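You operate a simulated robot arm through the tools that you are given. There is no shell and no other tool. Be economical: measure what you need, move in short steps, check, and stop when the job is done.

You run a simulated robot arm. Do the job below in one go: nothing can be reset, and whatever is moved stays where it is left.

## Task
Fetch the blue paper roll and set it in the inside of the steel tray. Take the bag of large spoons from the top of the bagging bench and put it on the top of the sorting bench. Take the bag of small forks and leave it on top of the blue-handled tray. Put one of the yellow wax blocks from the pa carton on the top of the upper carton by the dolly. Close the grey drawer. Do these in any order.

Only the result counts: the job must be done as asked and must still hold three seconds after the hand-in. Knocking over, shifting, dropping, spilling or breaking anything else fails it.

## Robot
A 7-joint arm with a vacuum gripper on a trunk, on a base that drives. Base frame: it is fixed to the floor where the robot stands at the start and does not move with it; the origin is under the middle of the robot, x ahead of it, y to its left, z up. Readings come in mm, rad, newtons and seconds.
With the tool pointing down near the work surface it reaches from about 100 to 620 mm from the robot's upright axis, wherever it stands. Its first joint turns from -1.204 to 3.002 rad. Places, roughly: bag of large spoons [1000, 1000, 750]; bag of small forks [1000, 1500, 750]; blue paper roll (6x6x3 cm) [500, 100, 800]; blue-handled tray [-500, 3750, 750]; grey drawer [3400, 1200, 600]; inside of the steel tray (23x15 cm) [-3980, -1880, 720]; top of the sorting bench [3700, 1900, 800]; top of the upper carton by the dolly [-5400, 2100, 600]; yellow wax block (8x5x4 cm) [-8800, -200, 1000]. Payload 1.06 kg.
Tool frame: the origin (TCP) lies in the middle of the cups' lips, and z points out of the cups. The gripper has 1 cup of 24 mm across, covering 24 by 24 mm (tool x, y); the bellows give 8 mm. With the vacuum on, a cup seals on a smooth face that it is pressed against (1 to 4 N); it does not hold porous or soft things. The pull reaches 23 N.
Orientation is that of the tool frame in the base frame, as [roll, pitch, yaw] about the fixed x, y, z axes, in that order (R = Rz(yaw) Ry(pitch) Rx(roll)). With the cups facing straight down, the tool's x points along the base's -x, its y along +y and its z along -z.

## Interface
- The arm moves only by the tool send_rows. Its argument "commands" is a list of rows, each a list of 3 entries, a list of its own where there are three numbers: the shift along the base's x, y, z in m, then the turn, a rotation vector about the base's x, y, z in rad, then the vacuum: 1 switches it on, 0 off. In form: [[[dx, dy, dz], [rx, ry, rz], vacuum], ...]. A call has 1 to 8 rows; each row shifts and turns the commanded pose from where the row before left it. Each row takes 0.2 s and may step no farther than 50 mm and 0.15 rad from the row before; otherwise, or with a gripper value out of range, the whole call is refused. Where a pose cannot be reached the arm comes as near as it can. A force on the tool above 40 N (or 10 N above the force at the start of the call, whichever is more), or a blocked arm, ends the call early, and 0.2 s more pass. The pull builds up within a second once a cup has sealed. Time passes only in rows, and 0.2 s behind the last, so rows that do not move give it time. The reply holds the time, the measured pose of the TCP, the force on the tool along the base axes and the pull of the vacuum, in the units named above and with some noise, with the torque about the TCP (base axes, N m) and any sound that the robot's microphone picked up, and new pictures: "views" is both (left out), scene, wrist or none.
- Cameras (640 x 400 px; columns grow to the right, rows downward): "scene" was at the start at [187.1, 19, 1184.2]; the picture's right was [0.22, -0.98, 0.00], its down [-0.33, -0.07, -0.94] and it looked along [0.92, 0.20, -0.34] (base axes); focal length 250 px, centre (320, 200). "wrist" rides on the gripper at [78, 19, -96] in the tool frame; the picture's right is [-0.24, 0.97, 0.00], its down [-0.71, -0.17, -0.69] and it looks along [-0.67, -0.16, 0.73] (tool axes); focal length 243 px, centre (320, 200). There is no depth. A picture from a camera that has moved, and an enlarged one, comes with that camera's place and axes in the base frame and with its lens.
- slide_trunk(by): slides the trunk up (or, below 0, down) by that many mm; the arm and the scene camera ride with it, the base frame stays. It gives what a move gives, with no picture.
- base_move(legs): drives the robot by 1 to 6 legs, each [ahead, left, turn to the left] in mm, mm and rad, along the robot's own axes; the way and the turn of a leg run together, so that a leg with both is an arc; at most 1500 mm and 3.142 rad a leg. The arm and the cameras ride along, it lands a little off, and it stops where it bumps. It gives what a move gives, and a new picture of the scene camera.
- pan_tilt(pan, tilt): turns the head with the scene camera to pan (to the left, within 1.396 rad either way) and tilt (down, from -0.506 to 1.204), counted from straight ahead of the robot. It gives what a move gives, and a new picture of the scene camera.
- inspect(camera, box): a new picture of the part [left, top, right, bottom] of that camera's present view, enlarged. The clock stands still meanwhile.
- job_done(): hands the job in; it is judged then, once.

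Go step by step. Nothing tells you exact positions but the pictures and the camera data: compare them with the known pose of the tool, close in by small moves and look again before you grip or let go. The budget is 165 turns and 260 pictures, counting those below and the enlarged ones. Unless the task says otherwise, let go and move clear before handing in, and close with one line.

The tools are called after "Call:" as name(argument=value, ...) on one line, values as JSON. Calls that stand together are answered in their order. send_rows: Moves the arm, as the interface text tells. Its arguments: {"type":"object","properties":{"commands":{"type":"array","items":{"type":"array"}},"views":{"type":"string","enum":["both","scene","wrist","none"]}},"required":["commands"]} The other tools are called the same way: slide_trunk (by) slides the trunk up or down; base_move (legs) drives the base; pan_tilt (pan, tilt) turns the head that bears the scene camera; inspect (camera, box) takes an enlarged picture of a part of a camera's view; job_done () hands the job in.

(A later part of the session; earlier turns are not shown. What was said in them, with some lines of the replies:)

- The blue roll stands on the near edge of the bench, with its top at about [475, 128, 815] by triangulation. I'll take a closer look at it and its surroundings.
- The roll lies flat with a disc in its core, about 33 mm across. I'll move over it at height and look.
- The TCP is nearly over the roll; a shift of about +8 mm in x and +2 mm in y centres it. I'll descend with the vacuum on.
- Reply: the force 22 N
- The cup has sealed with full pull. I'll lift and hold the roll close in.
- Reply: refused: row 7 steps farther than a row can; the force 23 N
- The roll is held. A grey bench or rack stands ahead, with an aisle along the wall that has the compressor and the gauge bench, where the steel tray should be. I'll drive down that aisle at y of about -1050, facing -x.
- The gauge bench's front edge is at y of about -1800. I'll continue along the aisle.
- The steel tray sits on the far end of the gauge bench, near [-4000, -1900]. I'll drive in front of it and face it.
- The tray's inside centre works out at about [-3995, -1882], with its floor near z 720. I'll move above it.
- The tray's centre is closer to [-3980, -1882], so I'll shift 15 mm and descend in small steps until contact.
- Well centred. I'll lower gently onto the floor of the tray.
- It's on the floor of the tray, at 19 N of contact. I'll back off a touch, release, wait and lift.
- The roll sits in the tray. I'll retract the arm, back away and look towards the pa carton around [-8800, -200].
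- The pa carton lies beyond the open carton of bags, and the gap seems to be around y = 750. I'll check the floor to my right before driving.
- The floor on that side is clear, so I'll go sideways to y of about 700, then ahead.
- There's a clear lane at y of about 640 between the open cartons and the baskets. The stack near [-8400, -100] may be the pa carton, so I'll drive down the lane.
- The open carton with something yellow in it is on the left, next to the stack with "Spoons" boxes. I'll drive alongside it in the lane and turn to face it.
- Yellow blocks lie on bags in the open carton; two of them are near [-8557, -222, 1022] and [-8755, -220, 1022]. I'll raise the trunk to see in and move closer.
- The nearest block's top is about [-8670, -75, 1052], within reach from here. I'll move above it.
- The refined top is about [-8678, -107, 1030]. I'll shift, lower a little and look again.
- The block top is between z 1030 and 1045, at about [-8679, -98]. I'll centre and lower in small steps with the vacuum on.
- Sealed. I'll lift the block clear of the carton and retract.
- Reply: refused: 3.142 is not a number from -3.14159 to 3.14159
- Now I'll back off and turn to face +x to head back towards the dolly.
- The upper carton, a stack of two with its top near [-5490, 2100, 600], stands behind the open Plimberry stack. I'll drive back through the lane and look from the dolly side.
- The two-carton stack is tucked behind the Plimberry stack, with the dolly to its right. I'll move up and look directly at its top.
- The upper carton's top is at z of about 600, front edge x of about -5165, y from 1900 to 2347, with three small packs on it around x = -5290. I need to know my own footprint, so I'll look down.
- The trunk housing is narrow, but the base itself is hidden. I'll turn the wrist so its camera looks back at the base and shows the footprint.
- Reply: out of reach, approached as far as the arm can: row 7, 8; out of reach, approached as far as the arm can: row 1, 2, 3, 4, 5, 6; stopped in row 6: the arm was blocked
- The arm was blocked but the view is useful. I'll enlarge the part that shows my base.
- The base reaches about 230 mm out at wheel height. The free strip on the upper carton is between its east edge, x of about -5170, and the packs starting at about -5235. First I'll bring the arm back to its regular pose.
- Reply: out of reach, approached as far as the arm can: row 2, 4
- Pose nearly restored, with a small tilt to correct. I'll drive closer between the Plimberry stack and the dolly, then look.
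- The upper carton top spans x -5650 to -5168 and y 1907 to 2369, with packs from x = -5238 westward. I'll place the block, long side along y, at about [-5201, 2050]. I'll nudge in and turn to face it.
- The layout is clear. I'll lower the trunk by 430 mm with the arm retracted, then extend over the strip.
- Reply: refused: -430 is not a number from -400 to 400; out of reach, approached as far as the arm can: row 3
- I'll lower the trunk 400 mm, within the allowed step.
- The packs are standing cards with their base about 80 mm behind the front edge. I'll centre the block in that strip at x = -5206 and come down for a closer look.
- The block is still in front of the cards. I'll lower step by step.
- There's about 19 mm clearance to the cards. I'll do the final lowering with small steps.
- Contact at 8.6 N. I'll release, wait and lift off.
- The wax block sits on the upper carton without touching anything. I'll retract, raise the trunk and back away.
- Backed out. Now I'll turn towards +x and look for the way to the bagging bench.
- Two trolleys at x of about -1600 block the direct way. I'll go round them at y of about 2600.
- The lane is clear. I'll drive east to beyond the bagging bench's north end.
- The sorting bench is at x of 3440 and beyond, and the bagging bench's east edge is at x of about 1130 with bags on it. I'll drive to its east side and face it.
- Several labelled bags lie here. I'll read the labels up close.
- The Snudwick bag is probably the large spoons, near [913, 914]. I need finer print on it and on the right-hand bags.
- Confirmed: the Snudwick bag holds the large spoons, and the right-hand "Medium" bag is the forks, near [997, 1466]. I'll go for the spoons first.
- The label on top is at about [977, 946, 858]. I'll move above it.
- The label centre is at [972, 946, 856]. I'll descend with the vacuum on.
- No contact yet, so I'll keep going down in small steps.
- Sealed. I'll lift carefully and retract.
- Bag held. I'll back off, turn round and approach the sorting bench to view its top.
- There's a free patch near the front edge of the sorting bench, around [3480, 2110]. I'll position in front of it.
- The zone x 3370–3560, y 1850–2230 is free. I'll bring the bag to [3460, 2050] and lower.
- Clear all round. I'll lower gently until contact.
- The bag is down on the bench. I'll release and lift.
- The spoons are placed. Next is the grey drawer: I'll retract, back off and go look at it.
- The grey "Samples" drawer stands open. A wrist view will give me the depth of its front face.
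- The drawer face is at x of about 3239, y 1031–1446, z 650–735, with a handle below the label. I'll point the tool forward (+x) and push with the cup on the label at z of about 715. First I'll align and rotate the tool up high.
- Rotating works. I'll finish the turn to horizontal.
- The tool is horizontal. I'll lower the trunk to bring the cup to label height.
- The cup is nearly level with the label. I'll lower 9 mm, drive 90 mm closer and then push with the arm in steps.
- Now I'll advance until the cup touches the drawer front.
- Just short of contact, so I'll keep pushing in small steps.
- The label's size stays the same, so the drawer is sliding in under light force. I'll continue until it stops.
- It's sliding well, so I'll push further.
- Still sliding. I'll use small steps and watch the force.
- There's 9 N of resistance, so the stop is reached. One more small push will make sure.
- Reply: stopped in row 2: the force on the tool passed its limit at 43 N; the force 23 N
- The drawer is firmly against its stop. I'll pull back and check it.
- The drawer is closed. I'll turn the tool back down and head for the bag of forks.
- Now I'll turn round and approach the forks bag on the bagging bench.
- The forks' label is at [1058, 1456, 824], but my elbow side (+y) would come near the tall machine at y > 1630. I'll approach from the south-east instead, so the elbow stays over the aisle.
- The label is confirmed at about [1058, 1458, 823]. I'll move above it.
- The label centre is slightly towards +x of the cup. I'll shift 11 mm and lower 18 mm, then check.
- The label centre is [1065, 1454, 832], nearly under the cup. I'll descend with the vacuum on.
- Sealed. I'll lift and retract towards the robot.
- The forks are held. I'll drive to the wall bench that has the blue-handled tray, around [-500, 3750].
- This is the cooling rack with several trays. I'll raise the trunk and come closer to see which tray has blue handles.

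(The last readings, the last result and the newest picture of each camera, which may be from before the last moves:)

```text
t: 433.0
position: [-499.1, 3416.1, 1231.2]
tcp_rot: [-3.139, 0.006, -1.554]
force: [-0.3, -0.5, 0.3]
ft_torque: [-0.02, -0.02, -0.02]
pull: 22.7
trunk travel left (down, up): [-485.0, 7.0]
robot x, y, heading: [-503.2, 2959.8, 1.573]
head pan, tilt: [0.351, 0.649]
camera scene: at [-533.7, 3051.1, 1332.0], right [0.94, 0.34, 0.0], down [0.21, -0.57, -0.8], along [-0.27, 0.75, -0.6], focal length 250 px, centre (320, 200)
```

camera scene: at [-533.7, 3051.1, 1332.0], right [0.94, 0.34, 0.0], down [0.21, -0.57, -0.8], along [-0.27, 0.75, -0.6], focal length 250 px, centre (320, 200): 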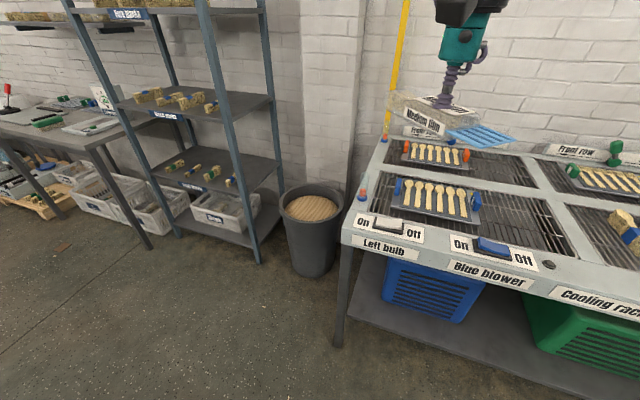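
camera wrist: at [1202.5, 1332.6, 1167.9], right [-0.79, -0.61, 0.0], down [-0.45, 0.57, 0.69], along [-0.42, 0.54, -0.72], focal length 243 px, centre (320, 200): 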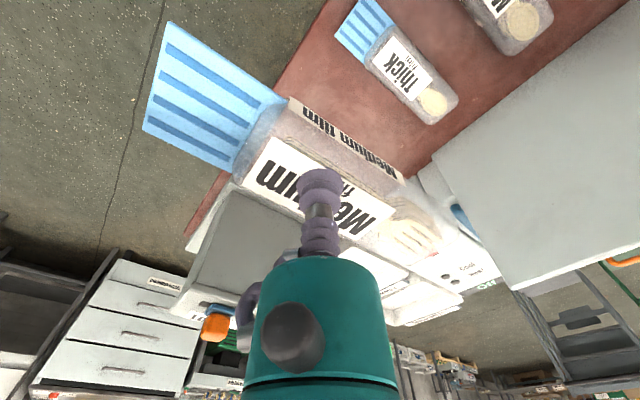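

The blue-handled tray is the front-left one, with six spoons. I'll look at it enlarged.

Call:
inspect(camera="scene", box=[370, 130, 510, 230])

Call:
send_rows(commands=[[[0, 0, 0], [0, 0, 0], 1]], views="wrist")

```text
4.00 times, centred on (440, 180) of scene
camera zoom: at [-533.7, 3051.1, 1332.0], right [0.94, 0.34, 0.0], down [0.21, -0.57, -0.8], along [-0.27, 0.75, -0.6], focal length 1000 px, centre (-160, 280)
```

zoom: 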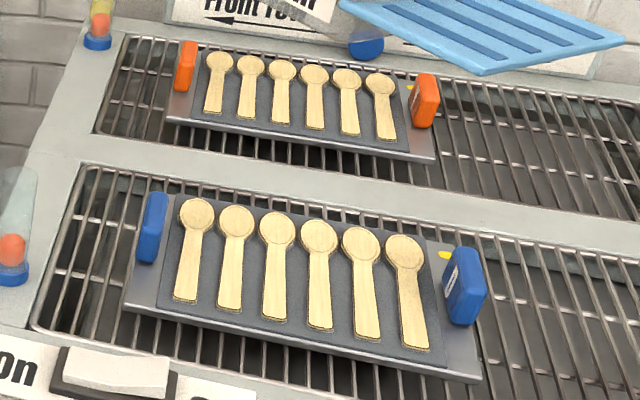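

```text
t: 433.4
position: [-498.0, 3415.1, 1232.6]
tcp_rot: [-3.138, 0.005, -1.553]
force: [0.3, 0.1, -0.4]
ft_torque: [0.0, -0.03, 0.0]
pull: 22.9
trunk travel left (down, up): [-485.0, 7.0]
robot x, y, heading: [-503.6, 2961.4, 1.571]
head pan, tilt: [0.351, 0.649]
camera wrist: at [-517.0, 3336.3, 1327.5], right [-0.98, 0.22, 0.0], down [0.16, 0.71, 0.69], along [0.15, 0.67, -0.72], focal length 243 px, centre (320, 200)
```

wrist: 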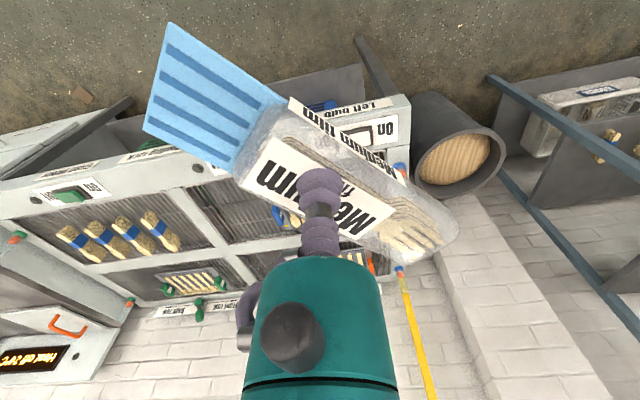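

The spoons lie on the tray's dark insert between the blue handles. I'll drive nearer to triangulate its position.

Call:
base_move(legs=[[260, 0, 0]])

Call:
pan_tilt(pan=0.2, tilt=0.8)

```text
t: 435.2
position: [-499.9, 3676.0, 1232.0]
tcp_rot: [-3.139, 0.005, -1.554]
force: [0.3, 0.7, -0.1]
ft_torque: [-0.02, -0.02, 0.01]
pull: 23.3
trunk travel left (down, up): [-485.0, 7.0]
robot x, y, heading: [-505.1, 3220.1, 1.574]
head pan, tilt: [0.351, 0.649]
camera scene: at [-534.0, 3310.8, 1332.0], right [0.94, 0.34, 0.0], down [0.21, -0.57, -0.8], along [-0.27, 0.75, -0.6], focal length 250 px, centre (320, 200)
```

scene: 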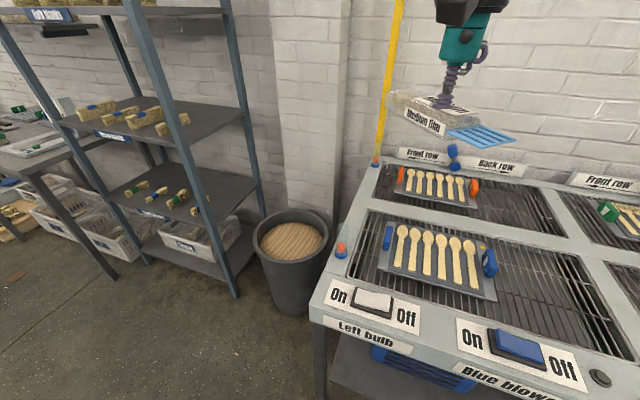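

```text
t: 435.9
position: [-499.4, 3673.0, 1233.9]
tcp_rot: [-3.139, 0.006, -1.552]
force: [-0.1, -0.7, -0.8]
ft_torque: [-0.01, -0.02, 0.0]
pull: 23.1
trunk travel left (down, up): [-485.0, 7.0]
robot x, y, heading: [-502.8, 3224.6, 1.576]
head pan, tilt: [0.201, 0.799]
camera scene: at [-520.3, 3307.5, 1319.5], right [0.98, 0.2, 0.0], down [0.14, -0.7, -0.7], along [-0.14, 0.68, -0.72], focal length 250 px, centre (320, 200)
```

scene: 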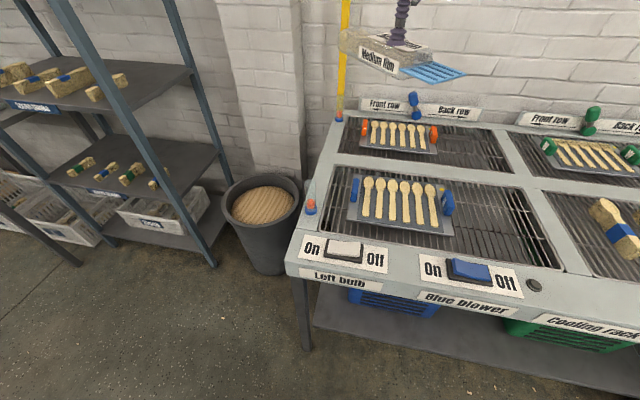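

The tray's centre is about [-405, 3784] with its surface near z 849, and the handles are about ±115 mm in x. Keeping the bag's present diagonal orientation fits between the handles. I'll move over it.

Call:
send_rows(commands=[[[0.012, 0.014, -0.02], [0, 0, 0], 1], [[0.012, 0.014, -0.03], [0, 0, 0], 1], [[0.012, 0.014, -0.03], [0, 0, 0], 1], [[0.012, 0.014, -0.03], [0, 0, 0], 1], [[0.012, 0.014, -0.03], [0, 0, 0], 1], [[0.012, 0.014, -0.03], [0, 0, 0], 1], [[0.012, 0.014, -0.03], [0, 0, 0], 1], [[0.011, 0.013, -0.03], [0, 0, 0], 1]])

```text
t: 437.8
position: [-404.0, 3785.5, 1003.2]
tcp_rot: [-3.139, 0.007, -1.553]
force: [0.8, 0.5, -0.5]
ft_torque: [-0.03, 0.0, -0.01]
pull: 22.8
trunk travel left (down, up): [-485.0, 7.0]
robot x, y, heading: [-504.0, 3220.3, 1.575]
head pan, tilt: [0.201, 0.799]
camera scene: at [-520.3, 3307.9, 1319.4], right [0.98, 0.2, 0.0], down [0.14, -0.7, -0.7], along [-0.14, 0.68, -0.72], focal length 250 px, centre (320, 200)
camera wrist: at [-421.7, 3707.2, 1097.4], right [-0.98, 0.22, 0.0], down [0.16, 0.71, 0.69], along [0.15, 0.67, -0.72], focal length 243 px, centre (320, 200)
```

scene: 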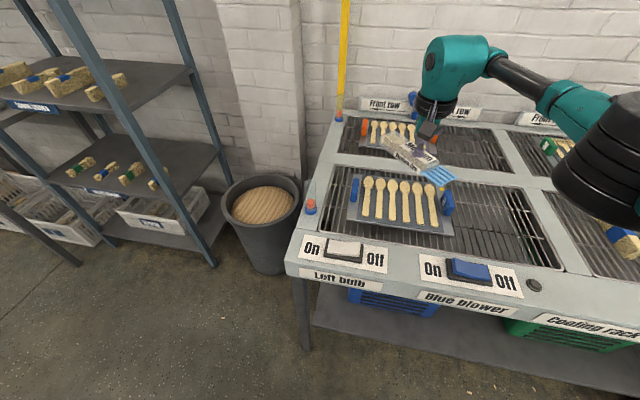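
wrist: 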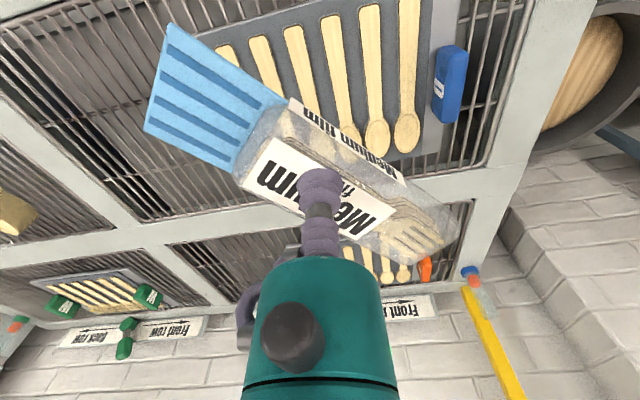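

The tray centre refines to [-406, 3794]. I'll shift a little and lower.

Call:
send_rows(commands=[[[-0.002, 0.008, -0.03], [0, 0, 0], 1], [[0, 0, -0.03], [0, 0, 0], 1], [[0, 0, -0.015], [0, 0, 0], 1]])

```text
t: 438.6
position: [-407.1, 3793.4, 926.9]
tcp_rot: [-3.14, 0.007, -1.553]
force: [-0.3, 0.0, -0.5]
ft_torque: [-0.03, -0.02, 0.01]
pull: 23.1
trunk travel left (down, up): [-485.0, 7.0]
robot x, y, heading: [-505.8, 3222.0, 1.573]
head pan, tilt: [0.201, 0.799]
camera scene: at [-520.3, 3307.7, 1319.4], right [0.98, 0.2, 0.0], down [0.14, -0.7, -0.7], along [-0.14, 0.68, -0.72], focal length 250 px, centre (320, 200)
camera wrist: at [-424.5, 3714.9, 1022.0], right [-0.98, 0.22, 0.0], down [0.16, 0.71, 0.69], along [0.15, 0.67, -0.72], focal length 243 px, centre (320, 200)
```

scene: 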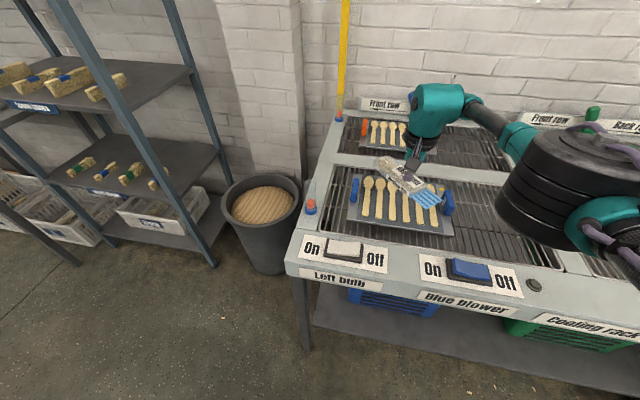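
wrist: 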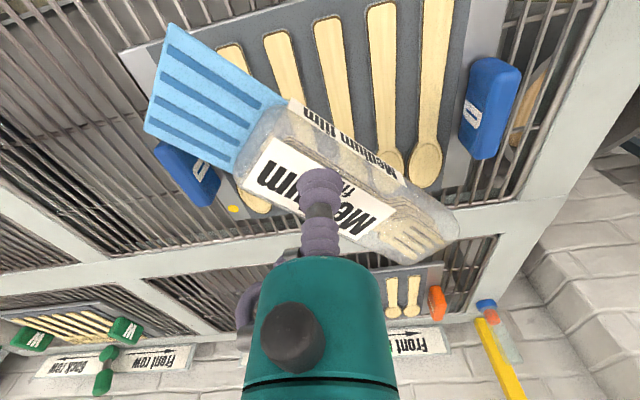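

The blue tag would come near the right handle, so I'll raise a little and rotate the bag by -0.4 rad to clear both handles.

Call:
send_rows(commands=[[[0, 0, 0.025], [0, 0, 0], 1], [[0, 0, 0], [0, 0, -0.14], 1], [[0, 0, 0], [0, 0, -0.14], 1], [[0, 0, 0], [0, 0, -0.14], 1], [[-0.001, 0.001, -0.025], [0, 0, 0], 1]])

Call:
inspect(camera="scene", box=[340, 140, 470, 250])

```text
t: 439.8
position: [-408.3, 3794.4, 926.5]
tcp_rot: [-3.14, 0.008, -1.973]
force: [-0.4, 0.6, -0.4]
ft_torque: [0.02, -0.03, 0.01]
pull: 22.9
trunk travel left (down, up): [-485.0, 7.0]
robot x, y, heading: [-506.2, 3218.2, 1.568]
head pan, tilt: [0.201, 0.799]
camera scene: at [-520.5, 3307.8, 1319.4], right [0.98, 0.2, 0.0], down [0.14, -0.7, -0.7], along [-0.14, 0.68, -0.72], focal length 250 px, centre (320, 200)
camera wrist: at [-456.3, 3729.6, 1021.9], right [-0.8, 0.6, 0.0], down [0.43, 0.58, 0.69], along [0.41, 0.55, -0.72], focal length 243 px, centre (320, 200)
```

scene: 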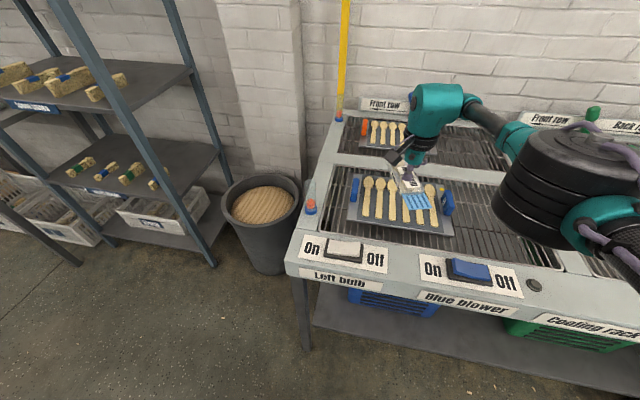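
wrist: 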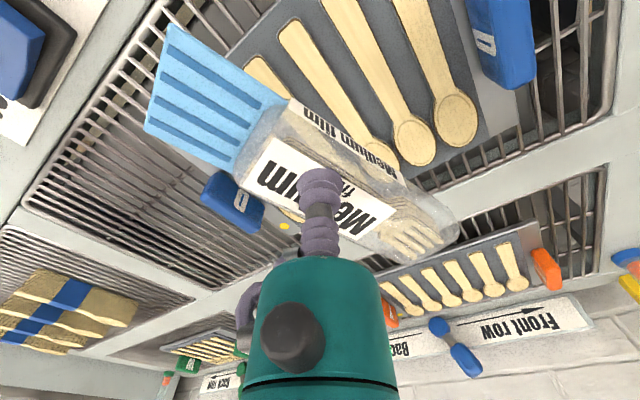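

```text
3.64 times, centred on (405, 195) of scene
camera zoom: at [-520.5, 3307.8, 1319.4], right [0.98, 0.2, 0.0], down [0.14, -0.7, -0.7], along [-0.14, 0.68, -0.72], focal length 909 px, centre (11, 218)
```

zoom: 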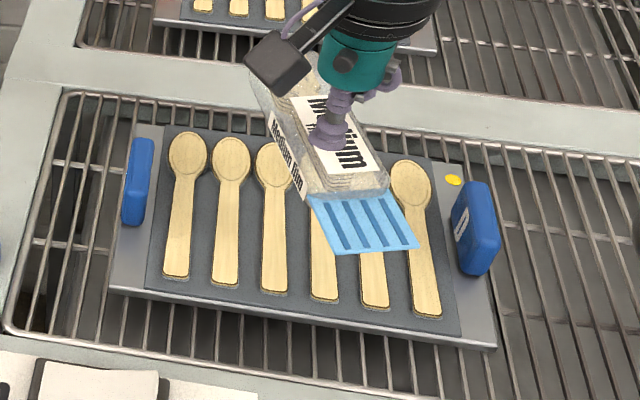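

The bag now clears the handles. I'll shift it 10 mm left and 8 mm nearer to centre it, then lower.

Call:
send_rows(commands=[[[-0.01, -0.008, -0.008], [0, 0, 0], 1], [[0, 0, -0.008], [0, 0, 0], 1], [[0, 0, -0.005], [0, 0, 0], 1]], views="none")

Call:
inspect(camera="scene", box=[340, 140, 470, 250])

```text
t: 440.6
position: [-417.3, 3785.9, 905.1]
tcp_rot: [-3.139, 0.007, -1.975]
force: [0.2, -1.7, -0.5]
ft_torque: [-0.01, -0.03, 0.01]
pull: 22.7
trunk travel left (down, up): [-485.0, 7.0]
robot x, y, heading: [-503.3, 3220.8, 1.573]
head pan, tilt: [0.201, 0.799]
```

```text
3.64 times, centred on (405, 195) of scene
camera zoom: at [-520.3, 3307.6, 1319.4], right [0.98, 0.2, 0.0], down [0.14, -0.7, -0.7], along [-0.14, 0.68, -0.72], focal length 909 px, centre (11, 218)
```

zoom: 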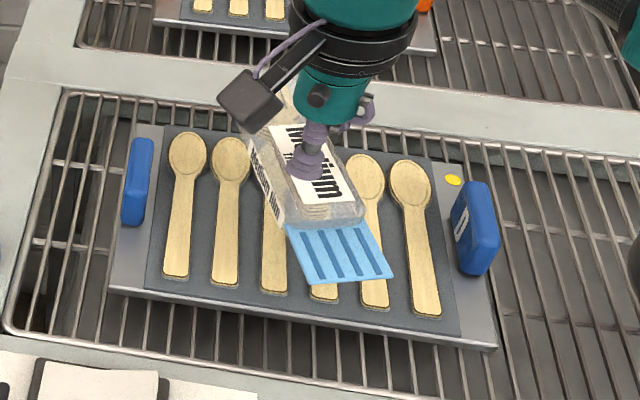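

Well centred. I'll lower in small steps to contact.

Call:
send_rows(commands=[[[0, 0, -0.004], [0, 0, 0], 1], [[0, 0, -0.003], [0, 0, 0], 1], [[0, 0, -0.003], [0, 0, 0], 1]], views="none")

```text
t: 441.4
position: [-415.9, 3786.3, 896.8]
tcp_rot: [-3.141, 0.007, -1.974]
force: [-0.3, 0.0, 0.1]
ft_torque: [-0.01, 0.03, 0.0]
pull: 23.1
trunk travel left (down, up): [-485.0, 7.0]
robot x, y, heading: [-503.3, 3223.1, 1.574]
head pan, tilt: [0.201, 0.799]
```

Call:
send_rows(commands=[[[0, 0, -0.003], [0, 0, 0], 1], [[0, 0, -0.003], [0, 0, 0], 1], [[0, 0, -0.003], [0, 0, 0], 1]], views="none")

```text
t: 442.1
position: [-417.3, 3786.8, 887.2]
tcp_rot: [-3.142, 0.006, -1.975]
force: [-0.2, 0.6, -0.6]
ft_torque: [0.0, 0.01, 0.0]
pull: 23.3
trunk travel left (down, up): [-485.0, 7.0]
robot x, y, heading: [-503.1, 3220.8, 1.571]
head pan, tilt: [0.201, 0.799]
```

Call:
send_rows(commands=[[[0, 0, -0.003], [0, 0, 0], 1], [[0, 0, -0.003], [0, 0, 0], 1]], views="wrist")

Call:
inspect(camera="scene", box=[340, 140, 470, 250])

```text
t: 442.8
position: [-417.3, 3787.2, 881.3]
tcp_rot: [-3.141, 0.007, -1.975]
force: [-0.6, 0.1, -0.7]
ft_torque: [-0.01, 0.02, 0.0]
pull: 22.3
trunk travel left (down, up): [-485.0, 7.0]
robot x, y, heading: [-503.9, 3221.5, 1.566]
head pan, tilt: [0.201, 0.799]
camera wrist: at [-466.0, 3721.2, 976.7], right [-0.8, 0.6, 0.0], down [0.43, 0.58, 0.69], along [0.41, 0.55, -0.72], focal length 243 px, centre (320, 200)
```

wrist: 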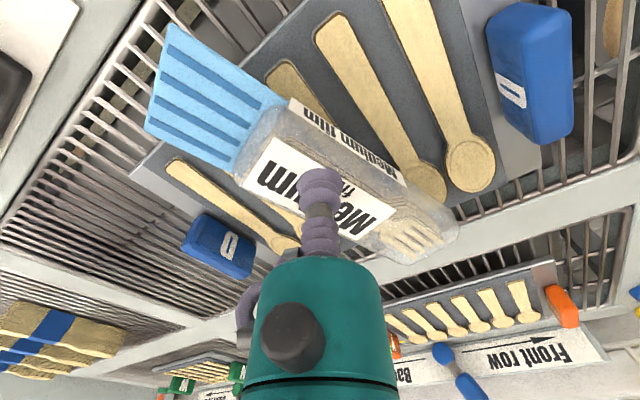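

```text
3.64 times, centred on (405, 195) of scene
camera zoom: at [-520.3, 3307.6, 1319.4], right [0.98, 0.2, 0.0], down [0.14, -0.7, -0.7], along [-0.14, 0.68, -0.72], focal length 909 px, centre (11, 218)
```

zoom: 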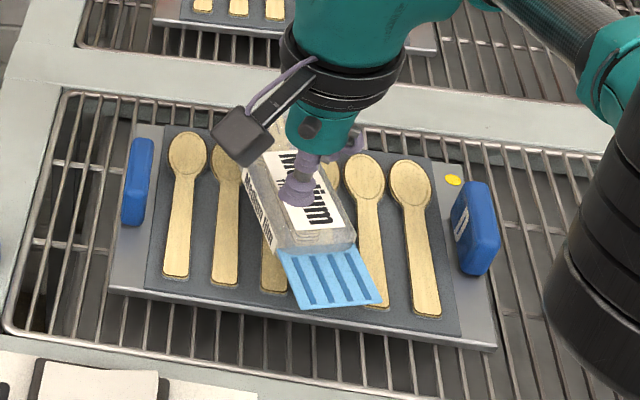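

Still no contact, so the tray surface is lower than I estimated. I'll shift back +10 mm in y to stay centred and continue down.

Call:
send_rows(commands=[[[0.002, 0.01, -0.003], [0, 0, 0], 1], [[0, 0, -0.004], [0, 0, 0], 1], [[0, 0, -0.003], [0, 0, 0], 1], [[0, 0, -0.003], [0, 0, 0], 1]], views="none")

```text
t: 443.8
position: [-417.3, 3786.2, 871.6]
tcp_rot: [-3.142, 0.007, -1.974]
force: [0.7, -0.6, 0.0]
ft_torque: [-0.05, -0.02, 0.02]
pull: 23.3
out of reach, approached as far as the arm can: row 1
trunk travel left (down, up): [-485.0, 7.0]
robot x, y, heading: [-500.0, 3219.8, 1.576]
head pan, tilt: [0.201, 0.799]
```

I've reached the reach limit in y. I'll raise slightly and drive the base 30 mm ahead.

Call:
send_rows(commands=[[[0, 0, 0.02], [0, 0, 0], 1]], views="none")

Call:
base_move(legs=[[30, 0, 0]])

```text
t: 444.1
position: [-416.6, 3786.4, 891.4]
tcp_rot: [-3.139, 0.006, -1.973]
force: [-0.2, -0.5, 0.4]
ft_torque: [-0.01, 0.01, 0.0]
pull: 23.4
trunk travel left (down, up): [-485.0, 7.0]
robot x, y, heading: [-501.9, 3223.0, 1.577]
head pan, tilt: [0.201, 0.799]
```

```text
t: 445.0
position: [-416.7, 3817.0, 890.8]
tcp_rot: [-3.141, 0.005, -1.973]
force: [0.1, -0.7, -0.6]
ft_torque: [-0.01, -0.03, 0.01]
pull: 22.7
trunk travel left (down, up): [-485.0, 7.0]
robot x, y, heading: [-503.3, 3252.8, 1.573]
head pan, tilt: [0.201, 0.799]
camera scene: at [-520.3, 3338.6, 1319.3], right [0.98, 0.2, 0.0], down [0.14, -0.7, -0.7], along [-0.14, 0.68, -0.72], focal length 250 px, centre (320, 200)
```

scene: 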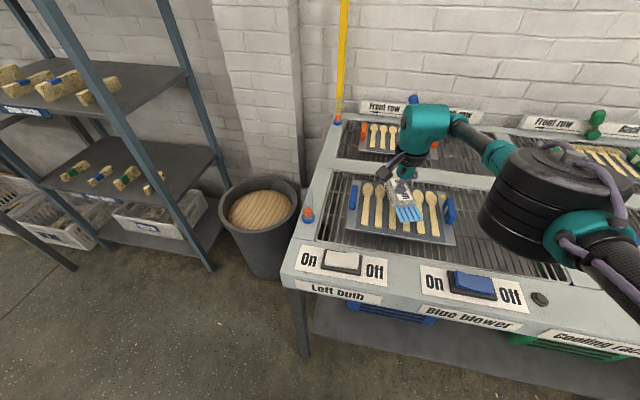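

I'll set y to about 3799 and continue lowering.

Call:
send_rows(commands=[[[0.003, -0.018, -0.01], [0, 0, 0], 1], [[0, 0, -0.01], [0, 0, 0], 1], [[0, 0, -0.004], [0, 0, 0], 1], [[0, 0, -0.003], [0, 0, 0], 1]], views="wrist")

Call:
inspect(camera="scene", box=[335, 150, 465, 260])

```text
t: 446.0
position: [-415.2, 3797.9, 864.9]
tcp_rot: [-3.141, 0.008, -1.974]
force: [0.2, 0.2, -0.1]
ft_torque: [0.0, 0.01, -0.02]
pull: 23.2
trunk travel left (down, up): [-485.0, 7.0]
robot x, y, heading: [-499.6, 3252.5, 1.572]
head pan, tilt: [0.201, 0.799]
camera wrist: at [-463.0, 3733.0, 959.2], right [-0.8, 0.6, 0.0], down [0.43, 0.58, 0.69], along [0.41, 0.55, -0.72], focal length 243 px, centre (320, 200)
```

wrist: 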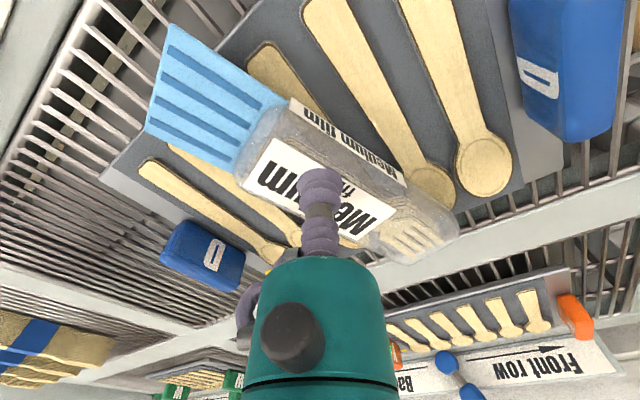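

```text
3.64 times, centred on (400, 205) of scene
camera zoom: at [-520.3, 3337.4, 1319.4], right [0.98, 0.2, 0.0], down [0.14, -0.7, -0.7], along [-0.14, 0.68, -0.72], focal length 909 px, centre (29, 182)
```

zoom: 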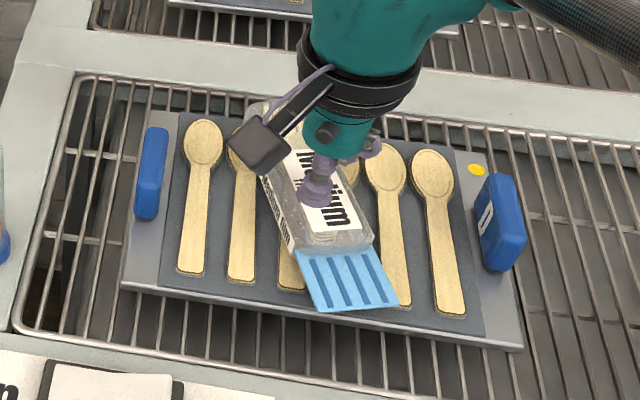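

Good alignment. I'll continue down in small steps.

Call:
send_rows(commands=[[[0, 0, -0.004], [0, 0, 0], 1], [[0, 0, -0.003], [0, 0, 0], 1], [[0, 0, -0.003], [0, 0, 0], 1]], views="none")

```text
t: 446.8
position: [-414.3, 3798.6, 856.7]
tcp_rot: [3.139, 0.01, -1.972]
force: [2.8, 2.3, 20.2]
ft_torque: [-0.08, -0.02, -0.1]
pull: 22.6
trunk travel left (down, up): [-485.0, 7.0]
robot x, y, heading: [-504.8, 3249.4, 1.571]
head pan, tilt: [0.201, 0.799]
```

Contact at 20 N. I'll ease off, release, wait and lift.

Call:
send_rows(commands=[[[0, 0, 0.002], [0, 0, 0], 1], [[0, 0, 0], [0, 0, 0], 0], [[0, 0, 0], [0, 0, 0], 0], [[0, 0, 0], [0, 0, 0], 0], [[0, 0, 0.004], [0, 0, 0], 0], [[0, 0, 0.02], [0, 0, 0], 0], [[0, 0, 0.04], [0, 0, 0], 0], [[0, 0, 0.045], [0, 0, 0], 0]])

Call:
inspect(camera="scene", box=[335, 150, 465, 260])

```text
t: 448.6
position: [-413.4, 3796.7, 966.3]
tcp_rot: [-3.139, 0.007, -1.973]
force: [0.1, -0.1, 0.4]
ft_torque: [0.0, -0.02, -0.01]
pull: 0.0
trunk travel left (down, up): [-485.0, 7.0]
robot x, y, heading: [-506.3, 3251.3, 1.576]
head pan, tilt: [0.201, 0.799]
camera scene: at [-520.3, 3337.0, 1319.5], right [0.98, 0.2, 0.0], down [0.14, -0.7, -0.7], along [-0.14, 0.68, -0.72], focal length 250 px, centre (320, 200)
camera wrist: at [-462.7, 3732.1, 1061.6], right [-0.8, 0.6, 0.0], down [0.43, 0.58, 0.69], along [0.41, 0.55, -0.72], focal length 243 px, centre (320, 200)
```

scene: 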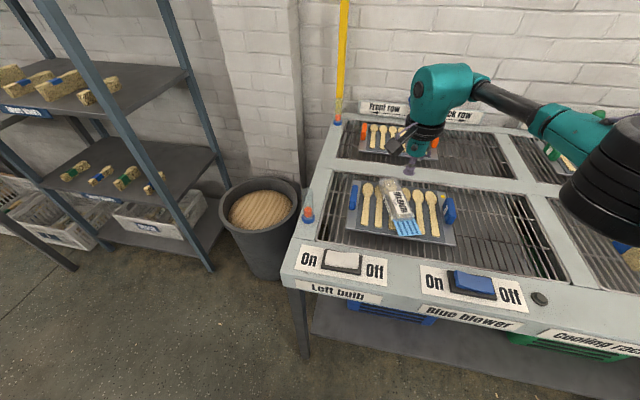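
wrist: 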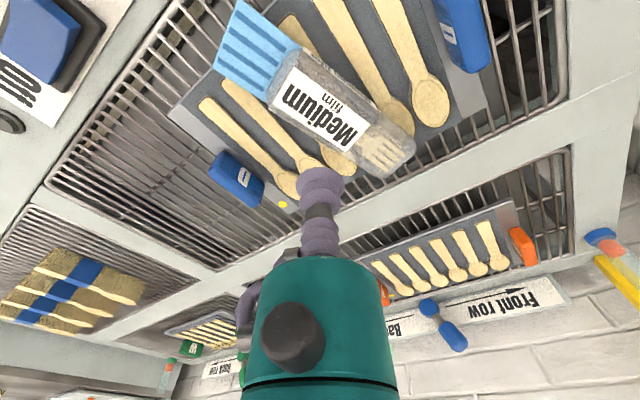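

```text
3.64 times, centred on (400, 205) of scene
camera zoom: at [-520.3, 3337.0, 1319.5], right [0.98, 0.2, 0.0], down [0.14, -0.7, -0.7], along [-0.14, 0.68, -0.72], focal length 909 px, centre (29, 182)
```

zoom: 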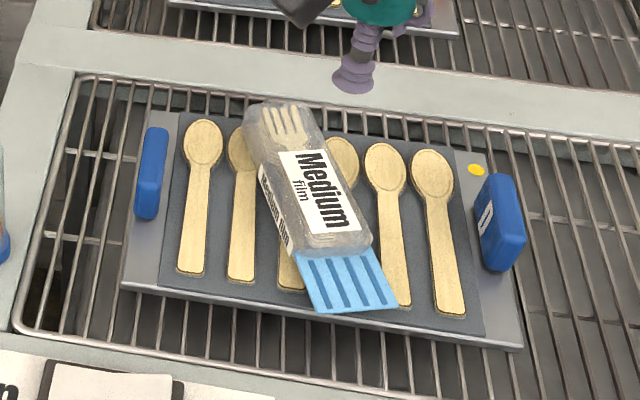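

The bag rests on the blue-handled tray between its handles. I'll retract clear before handing in.

Call:
send_rows(commands=[[[-0.005, -0.025, 0.035], [0, 0, 0.08], 0], [[-0.005, -0.025, 0.035], [0, 0, 0.08], 0], [[-0.005, -0.025, 0.035], [0, 0, 0.08], 0], [[-0.005, -0.025, 0.03], [0, 0, 0.08], 0], [[-0.005, -0.025, 0.03], [0, 0, 0.08], 0]], views="none")

Call:
base_move(legs=[[-400, 0, 0]])

```text
t: 449.8
position: [-441.2, 3671.9, 1131.5]
tcp_rot: [-3.139, 0.007, -1.575]
force: [-0.3, 0.3, 0.6]
ft_torque: [-0.03, 0.02, 0.02]
pull: 0.0
trunk travel left (down, up): [-485.0, 7.0]
robot x, y, heading: [-504.7, 3254.6, 1.57]
head pan, tilt: [0.201, 0.799]
```

```text
t: 452.3
position: [-441.5, 3277.3, 1130.5]
tcp_rot: [-3.14, 0.008, -1.568]
force: [0.3, 0.0, -0.2]
ft_torque: [-0.01, 0.0, 0.02]
pull: 0.0
trunk travel left (down, up): [-485.0, 7.0]
robot x, y, heading: [-502.0, 2853.2, 1.574]
head pan, tilt: [0.201, 0.799]
camera scene: at [-519.3, 2940.2, 1319.5], right [0.98, 0.21, 0.0], down [0.15, -0.7, -0.7], along [-0.14, 0.68, -0.72], focal length 250 px, centre (320, 200)
```

scene: 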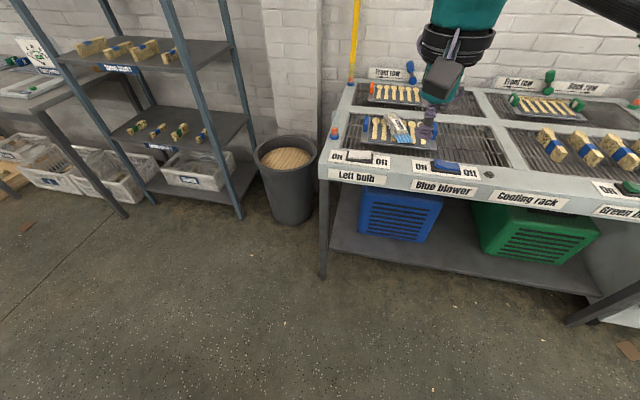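

All five tasks are done and the arm is clear, so I'm handing the job in.

Call:
job_done()

```text
The job is handed in.
```

All five parts are done and the job is handed in: the blue roll is in the steel tray, the large spoons are on the sorting bench, the small forks are on the blue-handled tray, one wax block is on the upper carton by the dolly, and the grey drawer is closed.
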